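You operate a simulated robot arm through the tools that you are given. There is no shell and no other tool.

You run a simulated two-armed robot. Do the job below in one go: nothing can be reset, and whatever is moved stays where it is left.

TASK
Shut the door frame and shim it till the gap gauge shows EVEN.
Fine: free the blue-knobbed lever, push one shim home, lock the lever again; pinch no finger.

The check looks at the end state, three seconds after you hand in, the way a careful person would. Anything else that was tipped, shoved, dropped, spilled or broken makes it a failure.

THE ROBOT
Two 7-joint arms with three-finger grippers on one trunk that stands fixed in place. Base frame: the origin is at the foot of the trunk, x ahead of it, y to its left, z up. Readings come in mm, degrees, newtons and seconds.
The left shoulder is at [30, 124, 1133], the right one opposite. With the tool pointing down near the work surface each hand reaches from about 100 to 760 mm from the base axis, measured 20 degrees to its own side. Payload 2.2 kg a hand.
The TCP of each hand is the grasp point between the finger pads, 28 mm short of the fingertips. In the tool frame z runs along the fingers and y along their closing line. The gripper opens to 102 mm. The gripper's body begins 71 mm behind the TCP.
Orientation is told as [roll, pitch, yaw] about the base's x, y, z axes, in that order, counted from this pose: with the fingers straight down and closing along the base's y, the tool's x points along the base's -x, its y along +y and its z along -z.

THE INTERFACE
- The arms move only by the tool apply_moves. It takes "left_motion", "right_motion" or both (then of equal length, played together; a hand with none holds still); each is text: rows parted by semicolons, each of 7 numbers parted by spaces: the shift along the tool's x, y, z in mm, then the turn, a rotation vector about the tool's x, y, z in degrees, then the gripper command, from -1 (shut) to 1 (fully open), values between in proportion. In form: x y z rx ry rz hand; .... A call has 1 to 20 rows; each row is the pose to reach, as a shift and turn from the pose commanded when the call began, along the tool's axes at that moment. Each row takes 0.2 s and may step no farther than 50 mm and 8.6 degrees from the row before; otherwise, or with a gripper value out of range, the whole call is refused. A pose out of reach is approached as far as the arm can. The call stops where the force on the tool passes 50 N (or 10 N more than at its start, if that is more) or the arm is blocked; 0.2 s more then pass. The fingers move at their own pace and stop on an object; they squeeze with about 22 N. The grip force told is the motor's: it shows also when the fingers shut on nothing. Time passes only in rows, and 0.2 s behind the last, so rows that repeat a pose let the fingers close. It gives the time, the measured TCP pose, the force on the tool (base axes), the opening and the grip force at its end, in the units of the frame above (readings bear some noise), with the torque about the TCP (base axes, N m) and any sound that the robot's microphone picked up.
- Cameras (640 x 400 px; columns grow to the right, rows downward): "scene" is now at [38.7, -11.1, 1838.8]; the picture's right is [-0.17, -0.99, 0.00], its down [-0.82, 0.14, -0.55] and it looks along [0.54, -0.09, -0.83] (base axes); focal length 359 px, centre (320, 200). "left" rides on the left gripper at [72, 38, -86] in its tool frame; the picture's right is [-0.47, 0.89, 0.00], its down [-0.60, -0.32, -0.73] and it looks along [-0.65, -0.34, 0.68] (tool axes); focal length 256 px, centre (320, 200). "right" rides on the right gripper at [69, 44, -86] in its tool frame; the picture's right is [-0.53, 0.85, 0.00], its down [-0.58, -0.36, -0.73] and it looks along [-0.62, -0.39, 0.68] (tool axes); focal length 256 px, centre (320, 200). There is no depth. A picture from a camera that has moved, and an enlarged one, comes with that camera's place and axes in the base frame and with its lens.
- snapshot(camera): a new picture of that camera. No time passes.
- move_column(by): slides the trunk up (or, below 0, down) by that many mm; the arms and the scene camera ride with it, the base frame stays. It gives what a move gives, with no picture.
- turn_head(pan, tilt): turns the head with the scene camera to pan (to the left, within 143 degrees either way) and tilt (down, from -29 to 69), counted from straight ahead of the robot. It gives what a move gives.
- enlarge(camera, box): a new picture of the part [left, top, right, bottom] of that camera's present view, enlarged. No time passes.
- close_job(): hands the job in; it is judged then, once.

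Places have to be worked out from the pictures, the camera data and where the tool is seen. Open the grippers and draw the arms clear of the work before you hand the job in, unless the task says otherwise.

The tools are called after "Request:" as a command line: name --argument value ..., lists and objects as JSON in quotes. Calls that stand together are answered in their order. apply_moves: Moves the arms, as the interface text tells. Its arguments: {"type":"object","properties":{"left_motion":{"type":"string"},"right_motion":{"type":"string"}},"required":[]} The other tools are called the same way: move_column (by) slides the trunk up or down; turn_head (pan, tilt) turns the head that bears the scene camera; snapshot (camera) takes a picture; enlarge (camera, box) takes an enlarged picture of a part of a camera's view; close_job () hands the job in.

At the start:

```text
t: 0.0
left_eef_pos: [482.5, 258.0, 1312.5]
left_tool_rot: [-0.1, 0.1, 0.1]
left_contact_force: [0.0, 0.9, 0.1]
left_moment: [0.01, 0.0, -0.02]
left_width: 102.1
left_grasp_force: 0.0
right_eef_pos: [473.3, -140.8, 1327.6]
right_tool_rot: [0.0, 0.0, 0.0]
right_contact_force: [-0.1, 0.7, 0.0]
right_moment: [0.04, 0.0, 0.01]
right_width: 101.8
right_grasp_force: 0.1
trunk travel left (down, up): [-375.0, 165.0]
head pan, tilt: [-9.9, 56.5]
```

scene: 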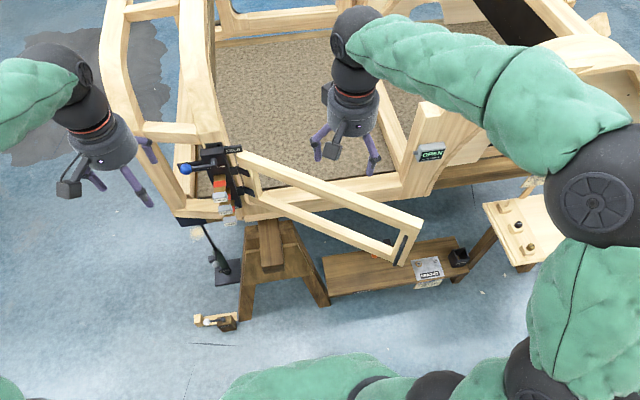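
right: 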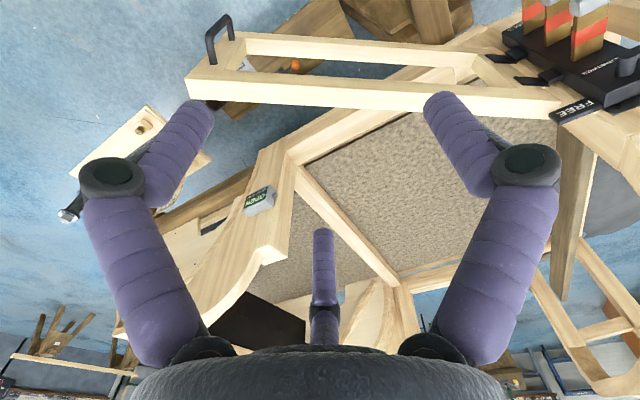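
left: 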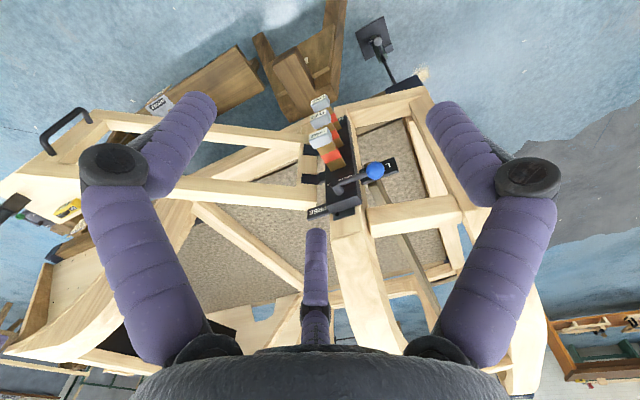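

The pictures show a wooden car buck with an open door frame, a block with a blue-knobbed lever and three shims at the hinge pillar, and a gauge reading OPEN. I enlarge these parts first.

Request:
enlarge --camera "scene" --box '[160, 130, 280, 240]'

Request:
enlarge --camera "left" --box '[270, 80, 430, 240]'

Request:
enlarge --camera "right" --box '[460, 0, 640, 140]'

Request:
enlarge --camera "scene" --box '[340, 100, 480, 300]'

```text
3.64 times, centred on (220, 185) of scene
camera zoom: at [38.7, -11.1, 1838.8], right [-0.17, -0.99, 0.0], down [-0.82, 0.14, -0.55], along [0.54, -0.09, -0.83], focal length 1307 px, centre (684, 254)
```

zoom: 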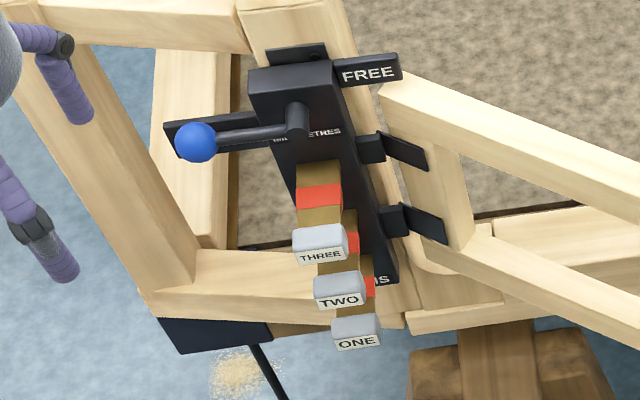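

```text
2.50 times, centred on (350, 160) of left
camera zoom: at [410.5, 294.3, 1399.4], right [0.46, 0.89, 0.0], down [0.6, -0.32, 0.73], along [0.65, -0.34, -0.68], focal length 640 px, centre (245, 300)
```

zoom: 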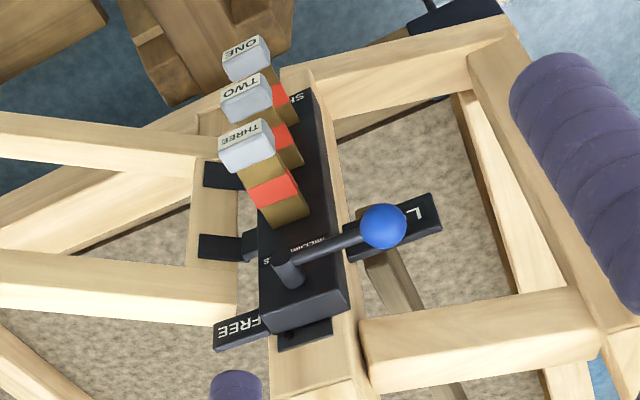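

```text
2.86 times, centred on (550, 70) of right
camera zoom: at [403.8, -97.1, 1413.1], right [0.53, 0.85, 0.0], down [0.58, -0.36, 0.73], along [0.62, -0.39, -0.68], focal length 731 px, centre (-337, 571)
```

zoom: 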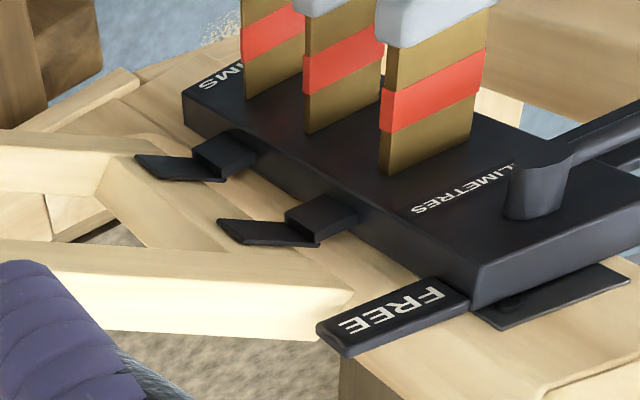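

```text
2.00 times, centred on (410, 200) of scene
camera zoom: at [38.7, -11.1, 1838.8], right [-0.17, -0.99, 0.0], down [-0.82, 0.14, -0.55], along [0.54, -0.09, -0.83], focal length 719 px, centre (140, 200)
```

zoom: 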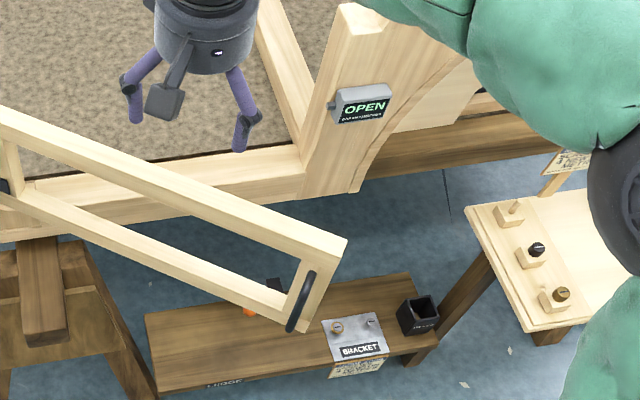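

The block is mounted on an upright pillar facing the robot: the knob is near (692, 248, 1081), the shim caps are at x≈640, y≈175 and z≈876, 939 and 1008, and the gauge is near (723, -483, 970). I look closer at the door's free end and the handle.

Request:
enlarge --camera "right" --box '[170, 0, 410, 150]'

Request:
enlarge --camera "left" --box '[0, 70, 260, 232]'

Request:
enlarge --camera "scene" --box '[340, 200, 440, 280]'

Request:
enlarge --camera "right" --box '[200, 150, 320, 250]'

```text
2.67 times, centred on (290, 75) of right
camera zoom: at [403.8, -97.1, 1413.1], right [0.53, 0.85, 0.0], down [0.58, -0.36, 0.73], along [0.62, -0.39, -0.68], focal length 683 px, centre (400, 533)
```

zoom: 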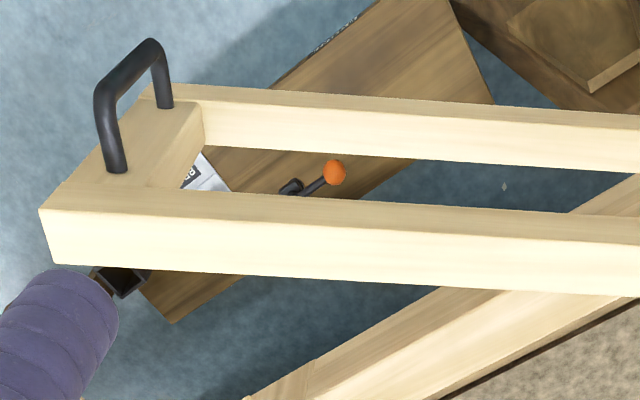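

```text
2.46 times, centred on (130, 151) of left
camera zoom: at [410.5, 294.3, 1399.4], right [0.46, 0.89, 0.0], down [0.6, -0.32, 0.73], along [0.65, -0.34, -0.68], focal length 630 px, centre (788, 321)
```

zoom: 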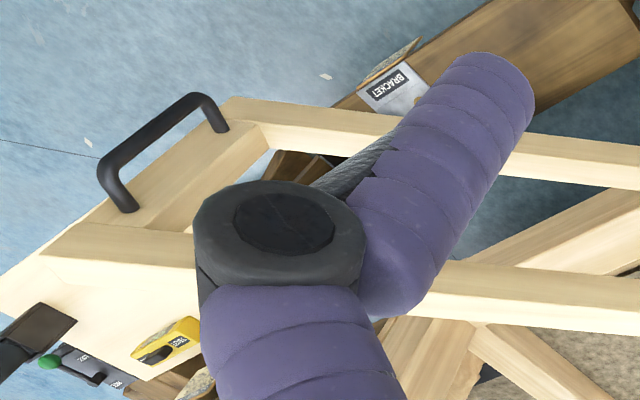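

```text
5.00 times, centred on (390, 240) of scene
camera zoom: at [38.7, -11.1, 1838.8], right [-0.17, -0.99, 0.0], down [-0.82, 0.14, -0.55], along [0.54, -0.09, -0.83], focal length 1797 px, centre (-30, 0)
```

zoom: 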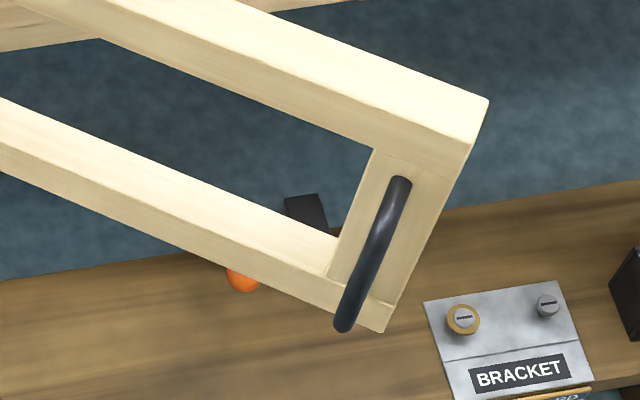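

```text
4.00 times, centred on (260, 200) of right
camera zoom: at [403.8, -97.1, 1413.1], right [0.53, 0.85, 0.0], down [0.58, -0.36, 0.73], along [0.62, -0.39, -0.68], focal length 1024 px, centre (560, 200)
```

zoom: 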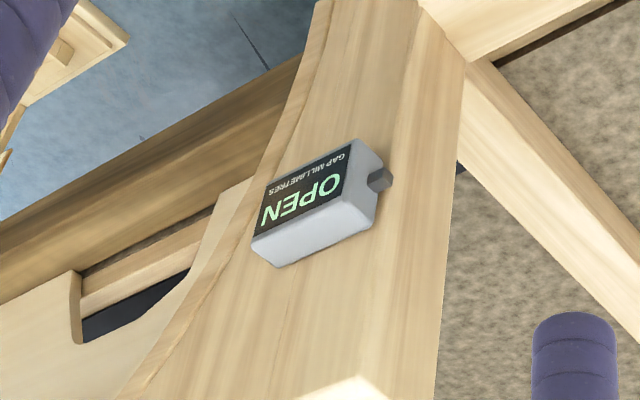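

The door's free end is near (442, -341) with its top at z≈1067, it is open about 31°, and the handle is in front at z 880–975. I bring the closed right hand, pitched 45° forward, to a spot in front of and above the door's free end.

Request:
apply_moves --right_motion "22 -21 30 0 -7.5 0 -1; 44 -43 65 0 -15 0 -1; 66 -64 100 0 -22.5 0 -1; 88 -86 135 0 -30 0 -1; 110 -107 170 0 -37.5 0 -1; 133 -129 205 0 -45 0 -1; 133 -129 205 0 -45 0 -1"

Request:
snapshot --camera "scene"

Request:
snapshot --camera "right"

```text
t: 1.6
left_eef_pos: [483.1, 253.9, 1313.0]
left_tool_rot: [0.0, 0.0, 0.2]
left_contact_force: [0.1, 0.2, -0.3]
left_moment: [0.03, 0.0, 0.03]
left_width: 101.9
left_grasp_force: 0.0
right_eef_pos: [340.0, -272.2, 1122.9]
right_tool_rot: [-0.1, -45.0, 0.1]
right_contact_force: [0.0, -0.2, 0.3]
right_moment: [0.01, 0.0, 0.01]
right_width: 2.2
right_grasp_force: 21.7
trunk travel left (down, up): [-375.0, 165.0]
head pan, tilt: [-9.9, 56.5]
```

```text
taken
camera scene: at [39.2, -12.1, 1838.8], right [-0.17, -0.99, 0.0], down [-0.82, 0.14, -0.55], along [0.54, -0.09, -0.83], focal length 359 px, centre (320, 200)
```

scene: 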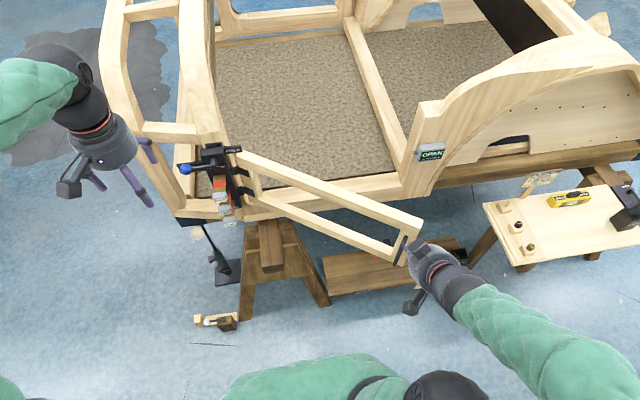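

```text
taken
camera right: at [229.8, -228.3, 1133.2], right [0.38, 0.85, 0.38], down [-0.11, -0.36, 0.92], along [0.92, -0.39, -0.05], focal length 256 px, centre (320, 200)
```

right: 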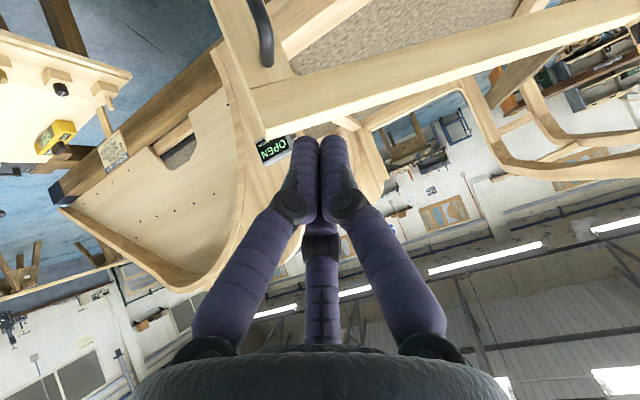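

The door's top front end corner is near (392, -316), and the top rail spans z 1027–1067. I lower the right fingertips to just in front of that rail.

Request:
apply_moves --right_motion "7 -2 36 0 0 0 -1; 15 -5 70 0 0 0 -1; 15 -5 70 0 0 0 -1"

Request:
enlarge --camera "scene" --box '[360, 180, 460, 280]'

Request:
snapshot --camera "right"

```text
t: 2.4
left_eef_pos: [482.1, 257.7, 1313.3]
left_tool_rot: [-0.1, 0.0, 0.0]
left_contact_force: [0.0, -0.6, 0.7]
left_moment: [-0.01, -0.01, 0.02]
left_width: 102.1
left_grasp_force: 0.0
right_eef_pos: [379.8, -275.1, 1063.2]
right_tool_rot: [0.0, -45.0, -0.1]
right_contact_force: [-0.3, 0.1, 0.1]
right_moment: [-0.02, -0.01, -0.03]
right_width: 2.4
right_grasp_force: 21.9
trunk travel left (down, up): [-375.0, 165.0]
head pan, tilt: [-9.9, 56.5]
```

```text
4.00 times, centred on (410, 230) of scene
camera zoom: at [37.6, -10.4, 1838.9], right [-0.17, -0.99, 0.0], down [-0.82, 0.14, -0.55], along [0.54, -0.09, -0.83], focal length 1437 px, centre (-40, 80)
```

zoom: 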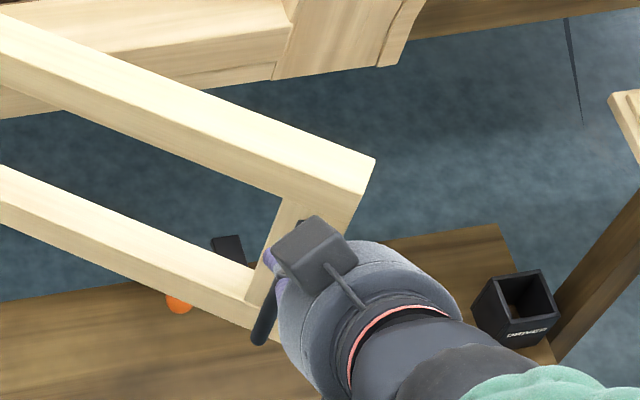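

```text
taken
camera right: at [268.1, -231.4, 1074.9], right [0.38, 0.85, 0.38], down [-0.11, -0.36, 0.92], along [0.92, -0.39, -0.04], focal length 256 px, centre (320, 200)
```

right: 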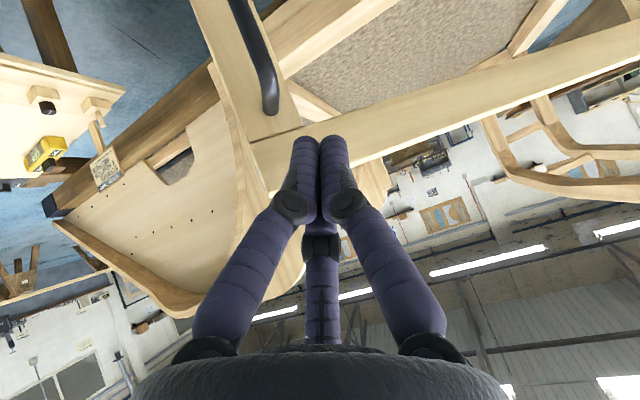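

The tips sit just before the top rail, clear of the handle. I push the door along its arc about half-way.

Request:
apply_moves --right_motion "-7 -2 7 0 0 0 -1; -14 -8 14 0 0 0 -1; -21 -14 21 0 0 0 -1; -27 -19 27 0 0 0 -1; -34 -25 34 0 0 0 -1; -41 -30 41 0 0 0 -1; -47 -36 47 0 0 0 -1; -61 -46 61 0 0 0 -1; -76 -55 76 0 0 0 -1; -90 -64 90 0 0 0 -1; -106 -71 106 0 0 0 -1; -106 -71 106 0 0 0 -1"

Request:
snapshot --camera "scene"

Request:
snapshot --camera "right"

```text
t: 5.0
left_eef_pos: [482.7, 257.4, 1312.9]
left_tool_rot: [0.0, 0.0, 0.1]
left_contact_force: [0.1, -0.5, 0.5]
left_moment: [-0.03, -0.02, 0.01]
left_width: 102.0
left_grasp_force: 0.1
right_eef_pos: [529.6, -347.3, 1062.3]
right_tool_rot: [0.0, -45.0, 0.0]
right_contact_force: [-0.1, 0.8, -1.1]
right_moment: [-0.03, 0.01, 0.0]
right_width: 2.2
right_grasp_force: 21.9
trunk travel left (down, up): [-375.0, 165.0]
head pan, tilt: [-9.9, 56.5]
```

```text
taken
camera scene: at [37.7, -10.8, 1838.9], right [-0.17, -0.99, 0.0], down [-0.82, 0.14, -0.55], along [0.54, -0.09, -0.83], focal length 359 px, centre (320, 200)
```

scene: 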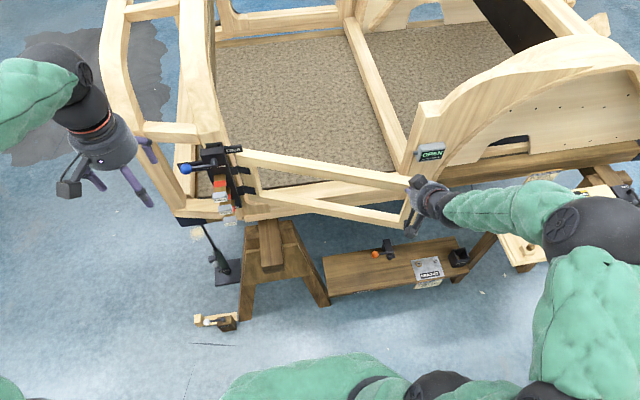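

```text
taken
camera right: at [419.5, -302.3, 1073.6], right [0.38, 0.85, 0.38], down [-0.11, -0.36, 0.92], along [0.92, -0.39, -0.04], focal length 256 px, centre (320, 200)
```

right: 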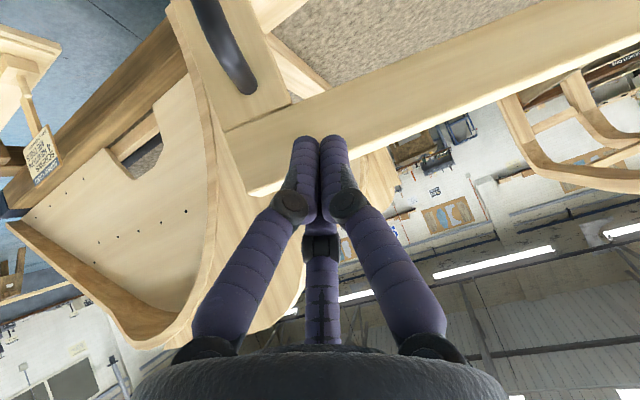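

The door follows without resistance. I continue along the arc, with slower steps, until it is nearly shut.

Request:
apply_moves --right_motion "-8 -4 8 0 0 0 -1; -15 -7 15 0 0 0 -1; -23 -10 23 0 0 0 -1; -30 -12 30 0 0 0 -1; -38 -15 38 0 0 0 -1; -46 -17 46 0 0 0 -1; -53 -19 53 0 0 0 -1; -60 -20 60 0 0 0 -1; -66 -21 66 0 0 0 -1; -72 -22 72 0 0 0 -1; -72 -22 72 0 0 0 -1"

Request:
snapshot --camera "scene"

Request:
snapshot --camera "right"

```text
t: 7.4
left_eef_pos: [483.2, 256.6, 1313.2]
left_tool_rot: [0.0, -0.1, 0.1]
left_contact_force: [-0.2, 0.6, 0.1]
left_moment: [0.0, -0.02, -0.03]
left_width: 102.1
left_grasp_force: 0.1
right_eef_pos: [631.9, -368.3, 1062.3]
right_tool_rot: [0.0, -45.0, 0.1]
right_contact_force: [-0.3, -0.1, -0.4]
right_moment: [0.04, -0.03, 0.02]
right_width: 2.2
right_grasp_force: 21.8
trunk travel left (down, up): [-375.0, 165.0]
head pan, tilt: [-9.9, 56.5]
```

```text
taken
camera scene: at [38.6, -11.1, 1838.8], right [-0.17, -0.99, 0.0], down [-0.82, 0.14, -0.55], along [0.54, -0.09, -0.83], focal length 359 px, centre (320, 200)
```

scene: 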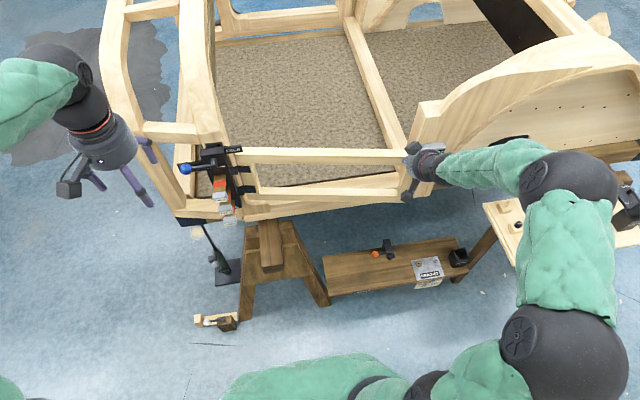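

```text
taken
camera right: at [521.2, -324.4, 1073.2], right [0.38, 0.85, 0.38], down [-0.11, -0.37, 0.92], along [0.92, -0.39, -0.05], focal length 256 px, centre (320, 200)
```

right: 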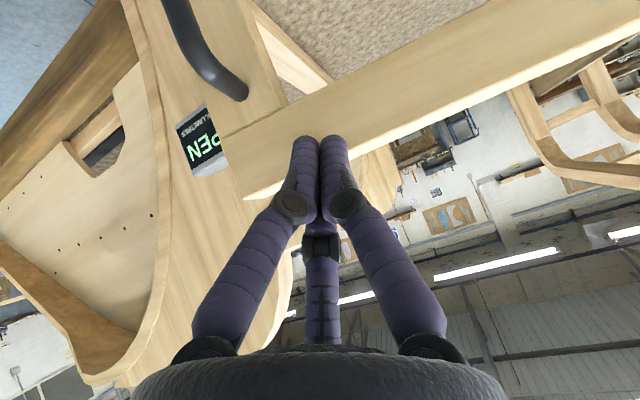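

The gauge still reads OPEN and the door is a few degrees from shut. I press on in small steps and watch the force.

Request:
apply_moves --right_motion "-4 -1 4 0 0 0 -1; -8 -2 8 0 0 0 -1; -12 -2 12 0 0 0 -1; -16 -3 16 0 0 0 -1; -20 -3 20 0 0 0 -1; -23 -3 23 0 0 0 -1; -23 -3 23 0 0 0 -1"

Request:
snapshot --camera "right"

Request:
snapshot --camera "scene"

```text
t: 9.0
left_eef_pos: [483.0, 256.8, 1313.7]
left_tool_rot: [0.0, 0.0, 0.1]
left_contact_force: [-0.2, -0.5, -0.5]
left_moment: [0.0, 0.01, 0.0]
left_width: 102.4
left_grasp_force: 0.1
right_eef_pos: [663.5, -371.1, 1064.0]
right_tool_rot: [-0.1, -45.0, -0.1]
right_contact_force: [-0.1, -0.8, 0.5]
right_moment: [-0.01, -0.01, 0.0]
right_width: 2.2
right_grasp_force: 21.8
trunk travel left (down, up): [-375.0, 165.0]
head pan, tilt: [-9.9, 56.5]
```

```text
taken
camera right: at [553.8, -326.8, 1073.8], right [0.38, 0.85, 0.38], down [-0.11, -0.37, 0.92], along [0.92, -0.39, -0.05], focal length 256 px, centre (320, 200)
```

right: 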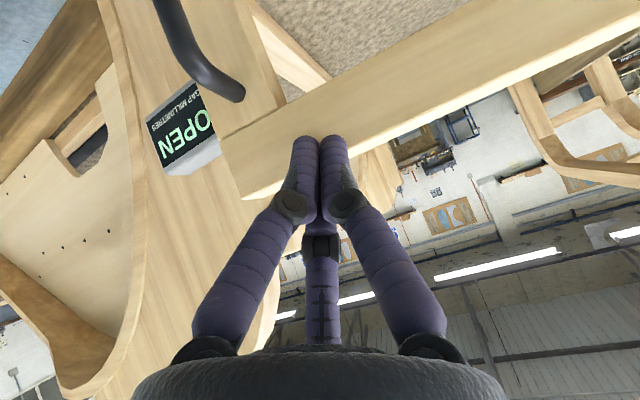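

```text
taken
camera scene: at [38.7, -11.2, 1838.8], right [-0.17, -0.99, 0.0], down [-0.82, 0.14, -0.55], along [0.54, -0.09, -0.83], focal length 359 px, centre (320, 200)
```

scene: 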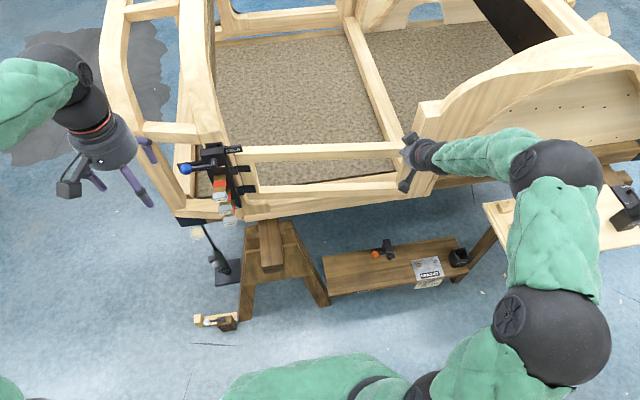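

It still reads OPEN with no resistance. I go on another 30 mm in small steps.

Request:
apply_moves --right_motion "-3 0 3 0 0 0 -1; -6 0 6 0 0 0 -1; -9 0 9 0 0 0 -1; -12 0 12 0 0 0 -1; -15 0 15 0 0 0 -1; -18 0 18 0 0 0 -1; -21 0 21 0 0 0 -1; -21 0 21 0 0 0 -1"

Request:
snapshot --camera "right"

Request:
snapshot --camera "scene"

```text
t: 10.8
left_eef_pos: [483.1, 256.3, 1313.9]
left_tool_rot: [0.0, -0.1, 0.2]
left_contact_force: [-0.3, 0.1, 0.9]
left_moment: [-0.02, -0.01, -0.01]
left_width: 102.0
left_grasp_force: 0.0
right_eef_pos: [692.7, -371.5, 1062.5]
right_tool_rot: [0.0, -45.1, 0.1]
right_contact_force: [-1.2, -0.3, 1.4]
right_moment: [-0.03, -0.07, -0.03]
right_width: 2.2
right_grasp_force: 21.8
trunk travel left (down, up): [-375.0, 165.0]
head pan, tilt: [-9.9, 56.5]
```

```text
taken
camera right: at [582.9, -326.5, 1074.0], right [0.38, 0.85, 0.38], down [-0.11, -0.36, 0.92], along [0.92, -0.39, -0.05], focal length 256 px, centre (320, 200)
```

right: 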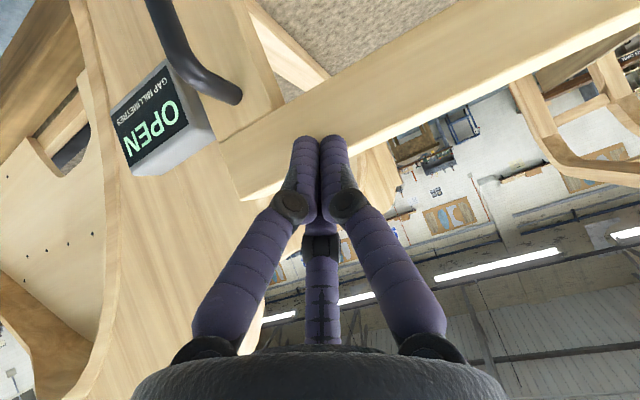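

```text
taken
camera scene: at [38.6, -11.2, 1838.8], right [-0.17, -0.99, 0.0], down [-0.82, 0.14, -0.55], along [0.54, -0.09, -0.83], focal length 359 px, centre (320, 200)
```

scene: 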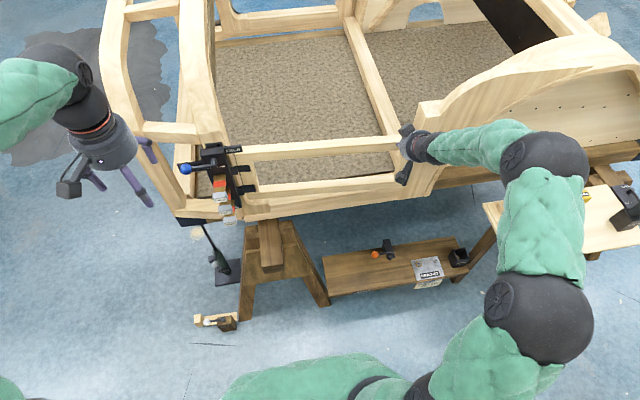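

The force begins to show slightly, but the gauge still reads OPEN. I keep pressing in small steps.

Request:
apply_moves --right_motion "-2 0 2 0 0 0 -1; -4 0 4 0 0 0 -1; -6 0 6 0 0 0 -1; -8 0 8 0 0 0 -1; -10 0 10 0 0 0 -1; -12 0 12 0 0 0 -1; -14 0 14 0 0 0 -1; -16 0 16 0 0 0 -1; -16 0 16 0 0 0 -1"

Request:
snapshot --camera "right"

Request:
snapshot --camera "scene"

```text
t: 12.8
left_eef_pos: [481.6, 257.2, 1313.3]
left_tool_rot: [0.0, -0.2, 0.1]
left_contact_force: [-1.1, -0.6, 0.8]
left_moment: [0.0, 0.04, 0.01]
left_width: 101.9
left_grasp_force: 0.1
right_eef_pos: [715.1, -372.0, 1062.4]
right_tool_rot: [0.1, -45.1, 0.0]
right_contact_force: [0.6, 0.1, 0.7]
right_moment: [-0.05, -0.04, 0.01]
right_width: 2.0
right_grasp_force: 21.9
trunk travel left (down, up): [-375.0, 165.0]
head pan, tilt: [-9.9, 56.5]
```

```text
taken
camera right: at [605.0, -326.5, 1073.8], right [0.38, 0.85, 0.38], down [-0.11, -0.36, 0.92], along [0.92, -0.39, -0.05], focal length 256 px, centre (320, 200)
```

right: 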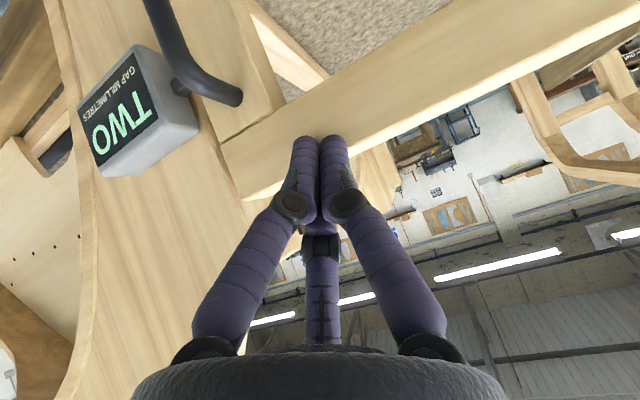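

```text
taken
camera scene: at [38.5, -11.2, 1838.8], right [-0.17, -0.99, 0.0], down [-0.82, 0.14, -0.55], along [0.54, -0.09, -0.83], focal length 359 px, centre (320, 200)
```

scene: 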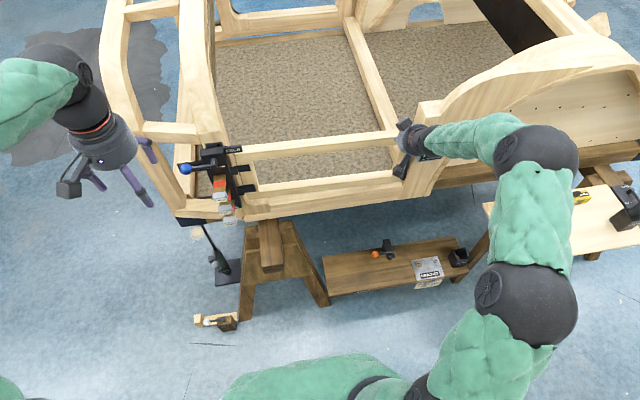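

The gauge now reads a gap of TWO. I press slightly more to find the shut stop and see whether the reading stays.

Request:
apply_moves --right_motion "-1 0 1 0 0 0 -1; -2 0 2 0 0 0 -1; -3 0 3 0 0 0 -1; -4 0 4 0 0 0 -1; -5 0 5 0 0 0 -1; -6 0 6 0 0 0 -1; -7 0 7 0 0 0 -1; -8 0 8 0 0 0 -1; -9 0 9 0 0 0 -1; -10 0 10 0 0 0 -1"

Request:
snapshot --camera "right"

```text
t: 15.0
left_eef_pos: [483.3, 256.9, 1314.0]
left_tool_rot: [0.0, -0.1, 0.0]
left_contact_force: [0.3, -0.3, 0.8]
left_moment: [-0.02, 0.0, -0.05]
left_width: 101.8
left_grasp_force: 0.1
right_eef_pos: [729.3, -371.2, 1063.6]
right_tool_rot: [0.1, -45.0, 0.0]
right_contact_force: [-3.1, -0.8, 2.2]
right_moment: [-0.05, 0.0, -0.04]
right_width: 2.3
right_grasp_force: 22.5
trunk travel left (down, up): [-375.0, 165.0]
head pan, tilt: [-9.9, 56.5]
```

```text
taken
camera right: at [619.4, -327.4, 1074.0], right [0.38, 0.85, 0.38], down [-0.11, -0.36, 0.92], along [0.92, -0.39, -0.05], focal length 256 px, centre (320, 200)
```

right: 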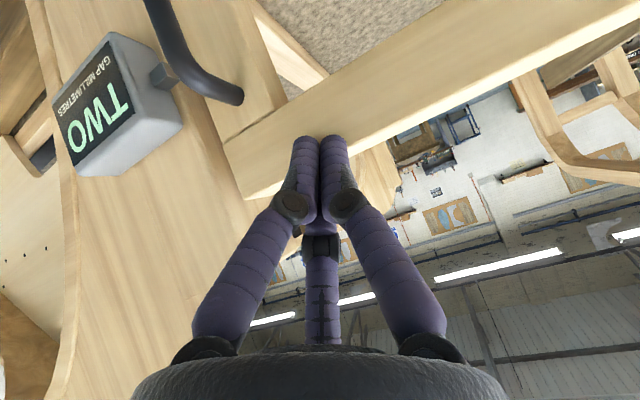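

The door still yields with about 3 N, and the gauge reads TWO. I check from the scene camera whether the door is flush with the pillar.

Request:
enlarge --camera "scene" --box '[340, 90, 480, 230]'

Request:
enlarge --camera "scene" --box '[170, 120, 290, 240]'

Request:
enlarge --camera "right" --box '[40, 0, 300, 200]'

Request:
snapshot --camera "left"

```text
2.86 times, centred on (410, 160) of scene
camera zoom: at [38.0, -11.3, 1838.9], right [-0.17, -0.99, 0.0], down [-0.82, 0.14, -0.55], along [0.54, -0.09, -0.83], focal length 1027 px, centre (63, 314)
```

zoom: 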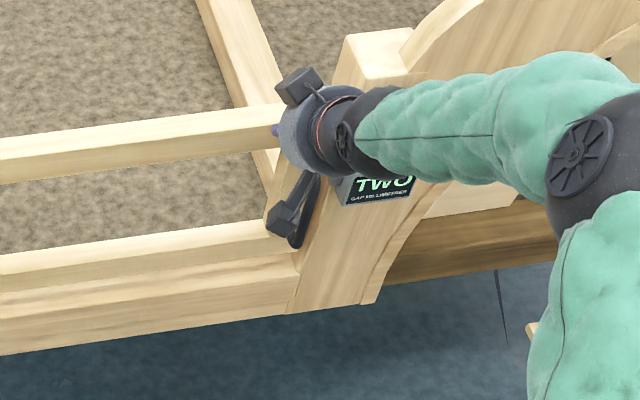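

```text
3.33 times, centred on (230, 180) of scene
camera zoom: at [38.0, -11.3, 1838.9], right [-0.17, -0.99, 0.0], down [-0.82, 0.14, -0.55], along [0.54, -0.09, -0.83], focal length 1198 px, centre (620, 267)
```

zoom: 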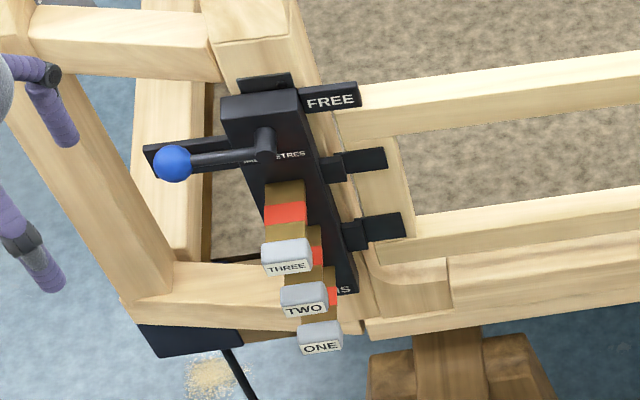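

```text
2.00 times, centred on (170, 100) of right
camera zoom: at [619.4, -327.4, 1074.0], right [0.38, 0.85, 0.38], down [-0.11, -0.36, 0.92], along [0.92, -0.39, -0.05], focal length 512 px, centre (620, 400)
```

zoom: 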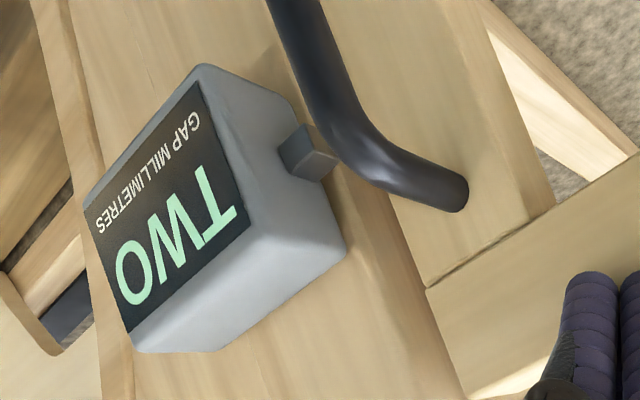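

```text
taken
camera left: at [410.0, 294.1, 1399.6], right [0.46, 0.89, 0.0], down [0.6, -0.32, 0.73], along [0.65, -0.34, -0.68], focal length 256 px, centre (320, 200)
```

left: 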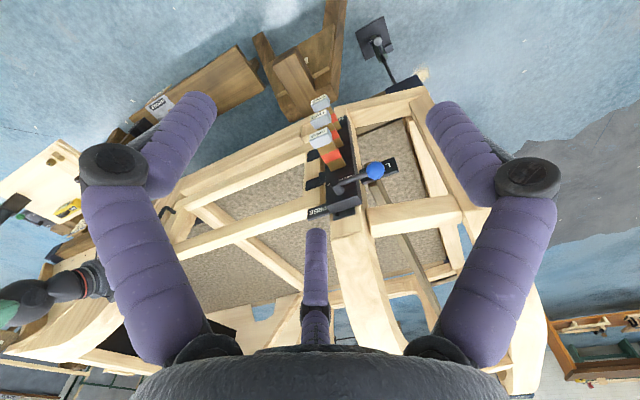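

The door is nearly flush. I press a bit farther to find the firm stop.

Request:
apply_moves --right_motion "-1 0 1 0 0 0 -1; -2 0 2 0 0 0 -1; -3 0 3 0 0 0 -1; -4 0 4 0 0 0 -1; -5 0 5 0 0 0 -1; -6 0 6 0 0 0 -1; -7 0 7 0 0 0 -1; -8 0 8 0 0 0 -1"

Request:
enlarge --camera "right" --box '[20, 0, 280, 200]'

```text
t: 16.8
left_eef_pos: [477.3, 257.7, 1315.1]
left_tool_rot: [-0.1, -0.4, 0.0]
left_contact_force: [0.4, 1.0, 0.9]
left_moment: [0.0, -0.01, -0.04]
left_width: 102.1
left_grasp_force: 0.1
right_eef_pos: [733.3, -371.9, 1066.9]
right_tool_rot: [-0.1, -44.9, 0.1]
right_contact_force: [-37.4, 0.1, 20.2]
right_moment: [0.33, 0.24, 0.37]
right_width: 6.2
right_grasp_force: 31.2
trunk travel left (down, up): [-375.0, 165.0]
head pan, tilt: [-9.9, 56.5]
stopped in row 8 (right hand): the force on the tool passed its limit at 51 N (the readings are from after the stop); the commanded pose is now the measured one
```

```text
2.00 times, centred on (150, 100) of right
camera zoom: at [624.0, -327.0, 1078.0], right [0.38, 0.85, 0.38], down [-0.11, -0.36, 0.93], along [0.92, -0.39, -0.05], focal length 512 px, centre (660, 400)
```

zoom: 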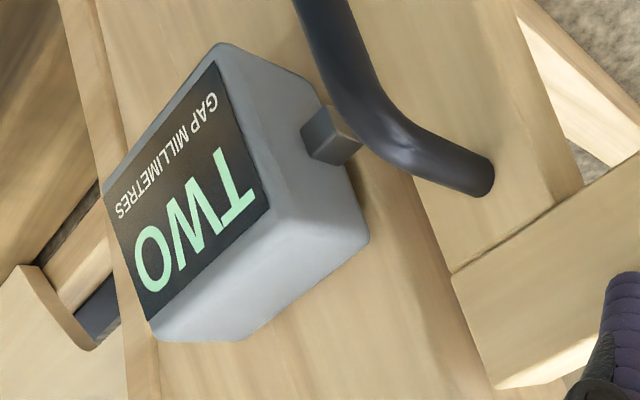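

The stop is reached and the gauge still reads TWO. I draw the right hand back gently and see whether the door stays shut.

Request:
apply_moves --right_motion "3 0 -3 0 0 0 -1; 7 0 -7 0 0 0 -1; 14 0 -14 0 0 0 -1; 28 0 -28 0 0 0 -1; 50 0 -50 0 0 0 -1; 80 0 -80 0 0 0 -1; 80 0 -80 0 0 0 -1"

Request:
snapshot --camera "right"

Request:
snapshot --camera "scene"

```text
t: 18.4
left_eef_pos: [483.9, 255.5, 1312.6]
left_tool_rot: [0.0, 0.0, 0.1]
left_contact_force: [0.4, 0.5, 0.2]
left_moment: [0.01, 0.02, -0.03]
left_width: 102.0
left_grasp_force: 0.1
right_eef_pos: [627.9, -370.6, 1060.5]
right_tool_rot: [0.0, -44.6, 0.1]
right_contact_force: [1.3, -0.2, -0.1]
right_moment: [-0.02, 0.03, 0.01]
right_width: 2.1
right_grasp_force: 30.6
trunk travel left (down, up): [-375.0, 165.0]
head pan, tilt: [-9.9, 56.5]
```

```text
taken
camera right: at [518.1, -327.4, 1070.6], right [0.38, 0.85, 0.38], down [-0.1, -0.36, 0.93], along [0.92, -0.39, -0.05], focal length 256 px, centre (320, 200)
```

right: 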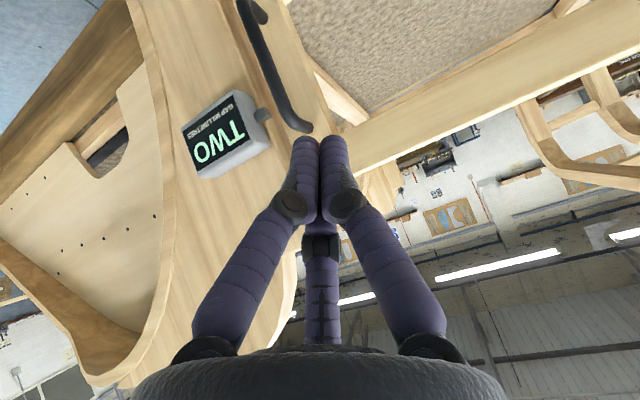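

```text
taken
camera scene: at [40.4, -11.3, 1838.8], right [-0.17, -0.99, 0.0], down [-0.82, 0.14, -0.55], along [0.54, -0.09, -0.83], focal length 359 px, centre (320, 200)
```

scene: 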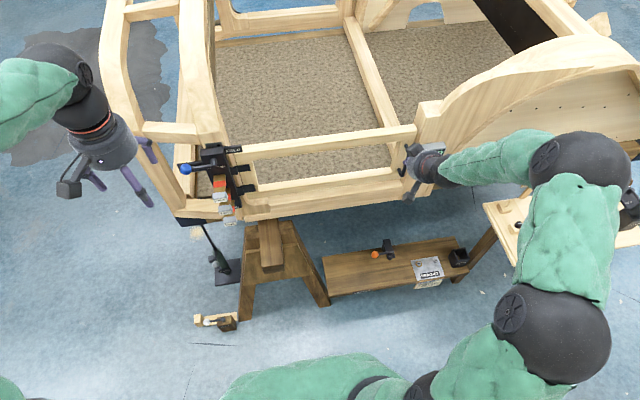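

The door stays shut with the gauge at TWO, so shim TWO is the one needed once the lever is free. I withdraw the right hand and bring the closed left hand, pitched 45°, to a pose where its camera views the block.

Request:
apply_moves --right_motion "15 12 -39 0 0 0 -1; 30 24 -78 0 0 0 -1; 45 36 -116 0 0 0 -1; 60 48 -155 0 0 0 -1; 75 60 -193 0 0 0 -1; 90 71 -232 0 0 0 -1; 90 71 -232 0 0 0 -1" --left_motion "0 8 32 0 -7.5 0 -1; 0 16 64 0 -15 0 -1; 0 25 96 0 -22.5 0 -1; 0 33 128 0 -30 0 -1; 0 42 160 0 -37.5 0 -1; 0 50 190 0 -45 0 -1; 0 50 190 0 -45 0 -1"

Request:
snapshot --camera "left"

Request:
snapshot --camera "scene"

```text
t: 20.0
left_eef_pos: [484.4, 305.5, 1122.0]
left_tool_rot: [0.1, -45.0, -0.1]
left_contact_force: [-0.6, -0.7, -2.0]
left_moment: [0.04, -0.08, 0.03]
left_width: 2.5
left_grasp_force: 22.5
right_eef_pos: [400.4, -303.7, 1161.0]
right_tool_rot: [0.1, -44.6, 0.0]
right_contact_force: [0.3, -0.1, -0.3]
right_moment: [0.01, 0.02, 0.01]
right_width: 2.5
right_grasp_force: 31.6
trunk travel left (down, up): [-375.0, 165.0]
head pan, tilt: [-9.9, 56.5]
```

```text
taken
camera left: at [371.5, 343.3, 1132.2], right [0.33, 0.89, 0.33], down [-0.09, -0.32, 0.94], along [0.94, -0.34, -0.02], focal length 256 px, centre (320, 200)
```

left: 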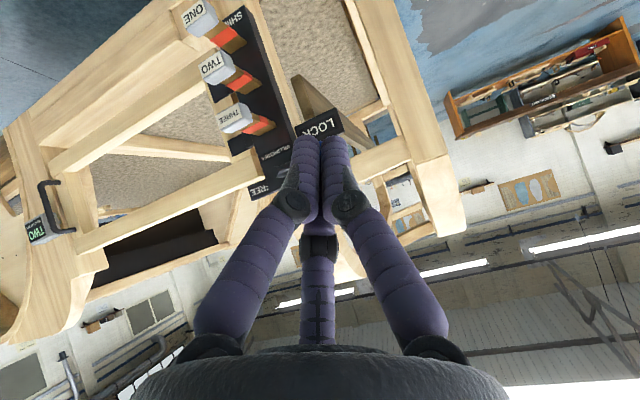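

```text
taken
camera scene: at [42.4, -12.4, 1838.7], right [-0.17, -0.99, 0.0], down [-0.82, 0.14, -0.55], along [0.54, -0.09, -0.84], focal length 359 px, centre (320, 200)
```

scene: 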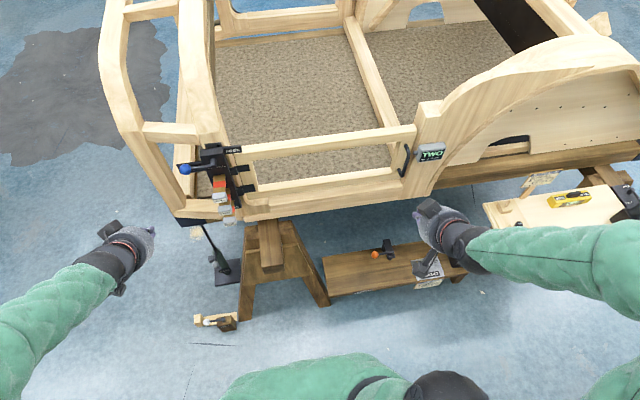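

The fingers hide the lever in this view. I enlarge the shims and labels now, and shift the hand to see the lever.

Request:
enlarge --camera "left" --box '[170, 0, 370, 210]'

Request:
apply_moves --left_motion "-20 30 -20 0 0 0 -1; -35 60 -35 0 0 0 -1; -50 90 -50 0 0 0 -1; -50 90 -50 0 0 0 -1"

Request:
snapshot --camera "left"

```text
1.90 times, centred on (270, 105) of left
camera zoom: at [371.5, 343.3, 1132.2], right [0.33, 0.89, 0.33], down [-0.09, -0.32, 0.94], along [0.94, -0.34, -0.02], focal length 488 px, centre (415, 381)
```

zoom: 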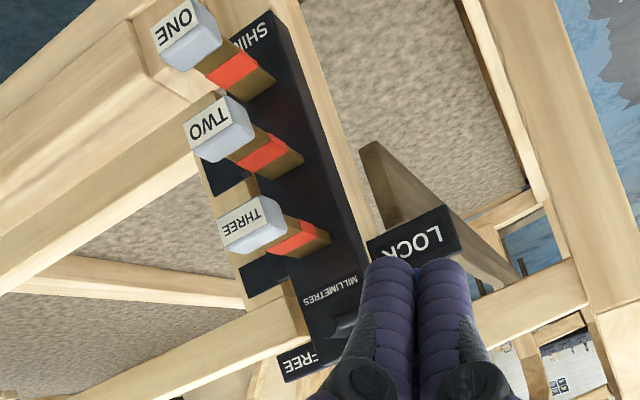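

```text
t: 21.0
left_eef_pos: [483.0, 396.0, 1192.7]
left_tool_rot: [0.1, -45.0, 0.1]
left_contact_force: [0.8, 0.5, -0.4]
left_moment: [0.01, 0.04, -0.01]
left_width: 2.1
left_grasp_force: 22.5
right_eef_pos: [398.8, -303.4, 1161.9]
right_tool_rot: [0.1, -44.9, 0.0]
right_contact_force: [-0.3, -0.1, -0.6]
right_moment: [0.04, 0.02, 0.04]
right_width: 2.1
right_grasp_force: 31.7
trunk travel left (down, up): [-375.0, 165.0]
head pan, tilt: [-9.9, 56.5]
```

```text
taken
camera left: at [370.5, 434.1, 1202.2], right [0.33, 0.89, 0.33], down [-0.09, -0.32, 0.94], along [0.94, -0.34, -0.02], focal length 256 px, centre (320, 200)
```

left: 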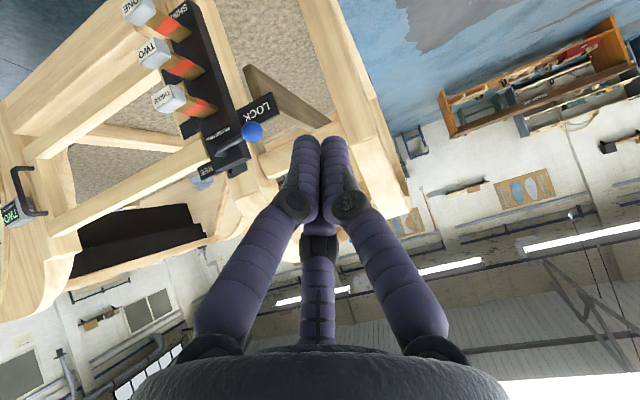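

Request:
enlarge --camera "left" --box '[120, 0, 300, 190]'

Request:
enlarge --camera "scene" --box '[165, 125, 275, 235]'

```text
2.11 times, centred on (210, 95) of left
camera zoom: at [370.5, 434.1, 1202.2], right [0.33, 0.89, 0.33], down [-0.09, -0.32, 0.94], along [0.94, -0.34, -0.02], focal length 539 px, centre (552, 421)
```

zoom: 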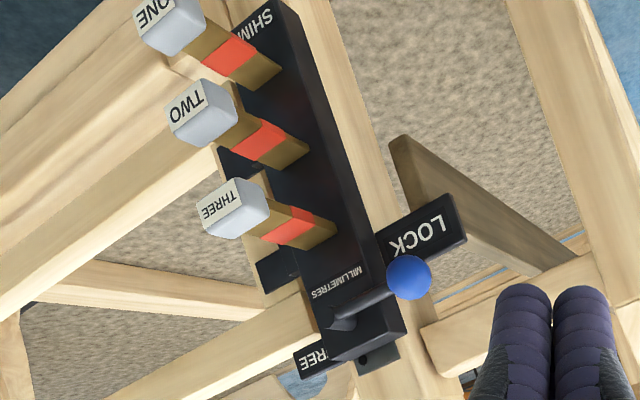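

```text
3.64 times, centred on (220, 180) of scene
camera zoom: at [38.2, -12.2, 1838.8], right [-0.17, -0.99, 0.0], down [-0.82, 0.14, -0.55], along [0.54, -0.09, -0.83], focal length 1307 px, centre (684, 273)
```

zoom: 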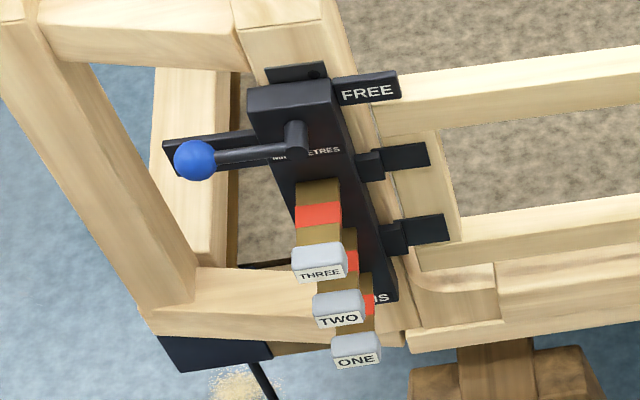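

I judge the lever pivot at about (713, 171, 1067), the knob at (705, 247, 1066), the block face at x≈721, and shim TWO's cap at (639, 171, 927). I turn the left fingers straight forward and place them in front of and just below the lever arm.

Request:
apply_moves --left_motion "4 -31 31 0 -7.5 0 -1; 7 -61 62 0 -15 0 -1; 11 -92 94 0 -22.5 0 -1; 15 -123 125 0 -30 0 -1; 18 -153 156 0 -37.5 0 -1; 22 -184 187 0 -45 0 -1; 22 -184 187 0 -45 0 -1"

Request:
snapshot --camera "left"

Request:
enlarge --camera "scene" --box '[130, 110, 290, 250]'

```text
t: 22.6
left_eef_pos: [597.2, 214.3, 1044.7]
left_tool_rot: [174.7, -89.7, -174.6]
left_contact_force: [-0.6, -1.1, 0.7]
left_moment: [-0.01, -0.02, 0.0]
left_width: 2.3
left_grasp_force: 21.1
right_eef_pos: [398.6, -301.7, 1162.7]
right_tool_rot: [0.1, -45.0, 0.0]
right_contact_force: [-0.5, -0.1, -0.7]
right_moment: [0.0, -0.03, -0.02]
right_width: 2.0
right_grasp_force: 31.6
trunk travel left (down, up): [-375.0, 165.0]
head pan, tilt: [-9.9, 56.5]
```

```text
taken
camera left: at [511.5, 252.4, 972.5], right [0.0, 0.89, 0.47], down [-0.73, -0.32, 0.6], along [0.68, -0.34, 0.65], focal length 256 px, centre (320, 200)
```

left: 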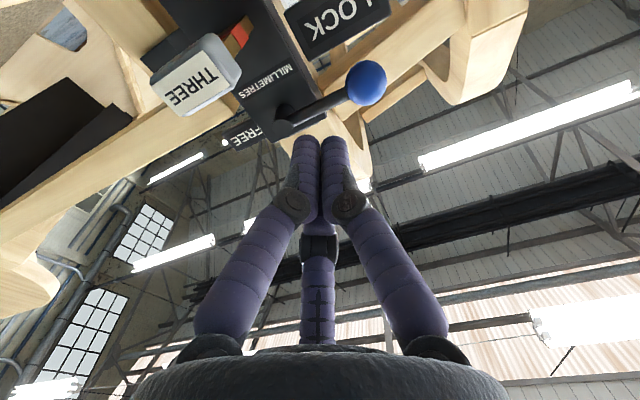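

```text
2.86 times, centred on (210, 180) of scene
camera zoom: at [37.0, -10.7, 1838.9], right [-0.17, -0.99, 0.0], down [-0.82, 0.14, -0.55], along [0.54, -0.09, -0.83], focal length 1027 px, centre (634, 257)
```

zoom: 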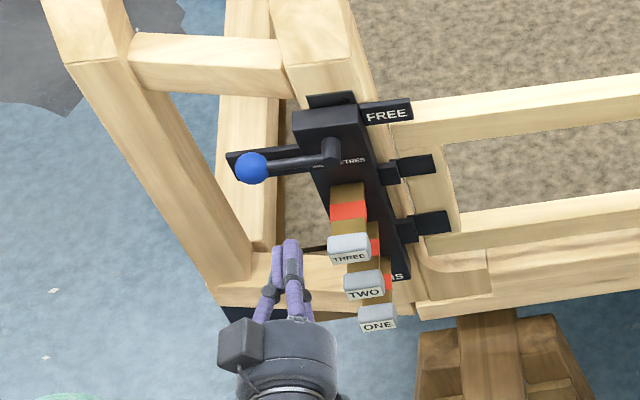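

The view confirms the knob near (705, 246, 1061) and the pivot near (713, 170, 1065). I slide the fingertips forward beneath the lever arm.

Request:
apply_moves --left_motion "5 -2 20 0 0 0 -1; 5 -2 45 0 0 0 -1; 5 -2 65 0 0 0 -1; 5 -2 80 0 0 0 -1; 5 -2 90 0 0 0 -1; 5 -2 90 0 0 0 -1"

Request:
snapshot --camera "left"

Request:
enlarge --camera "scene" --box '[130, 110, 290, 250]'

```text
t: 24.0
left_eef_pos: [690.6, 212.7, 1041.3]
left_tool_rot: [-179.2, -90.1, 179.4]
left_contact_force: [-0.5, 0.1, -0.3]
left_moment: [0.01, 0.02, 0.03]
left_width: 2.1
left_grasp_force: 21.9
right_eef_pos: [399.0, -302.9, 1163.1]
right_tool_rot: [0.0, -44.8, 0.0]
right_contact_force: [0.3, 0.0, -0.3]
right_moment: [0.0, 0.0, -0.01]
right_width: 1.8
right_grasp_force: 31.7
trunk travel left (down, up): [-375.0, 165.0]
head pan, tilt: [-9.9, 56.5]
```

```text
taken
camera left: at [604.1, 249.1, 968.2], right [0.0, 0.89, 0.46], down [-0.73, -0.32, 0.6], along [0.68, -0.34, 0.65], focal length 256 px, centre (320, 200)
```

left: 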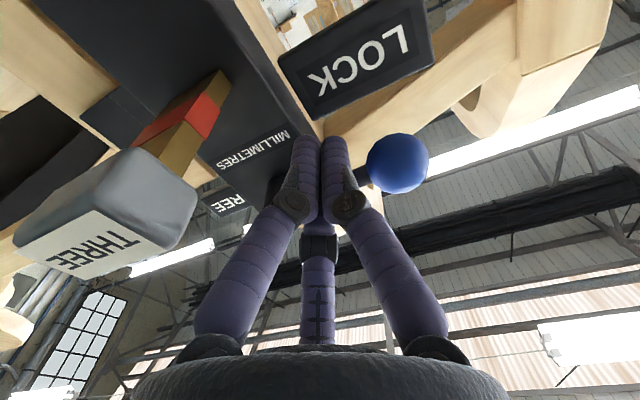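

```text
2.86 times, centred on (210, 180) of scene
camera zoom: at [38.4, -11.2, 1838.8], right [-0.17, -0.99, 0.0], down [-0.82, 0.14, -0.55], along [0.54, -0.09, -0.83], focal length 1027 px, centre (634, 257)
```

zoom: 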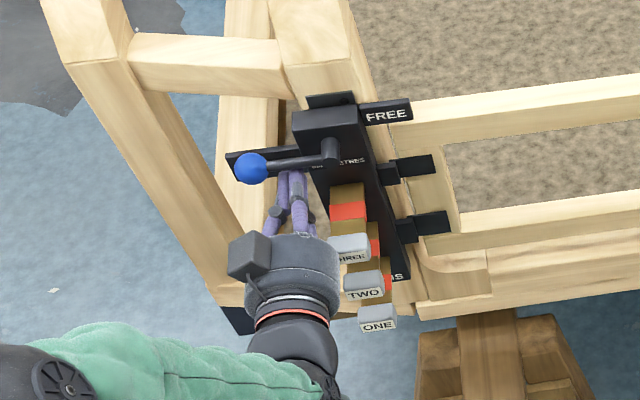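

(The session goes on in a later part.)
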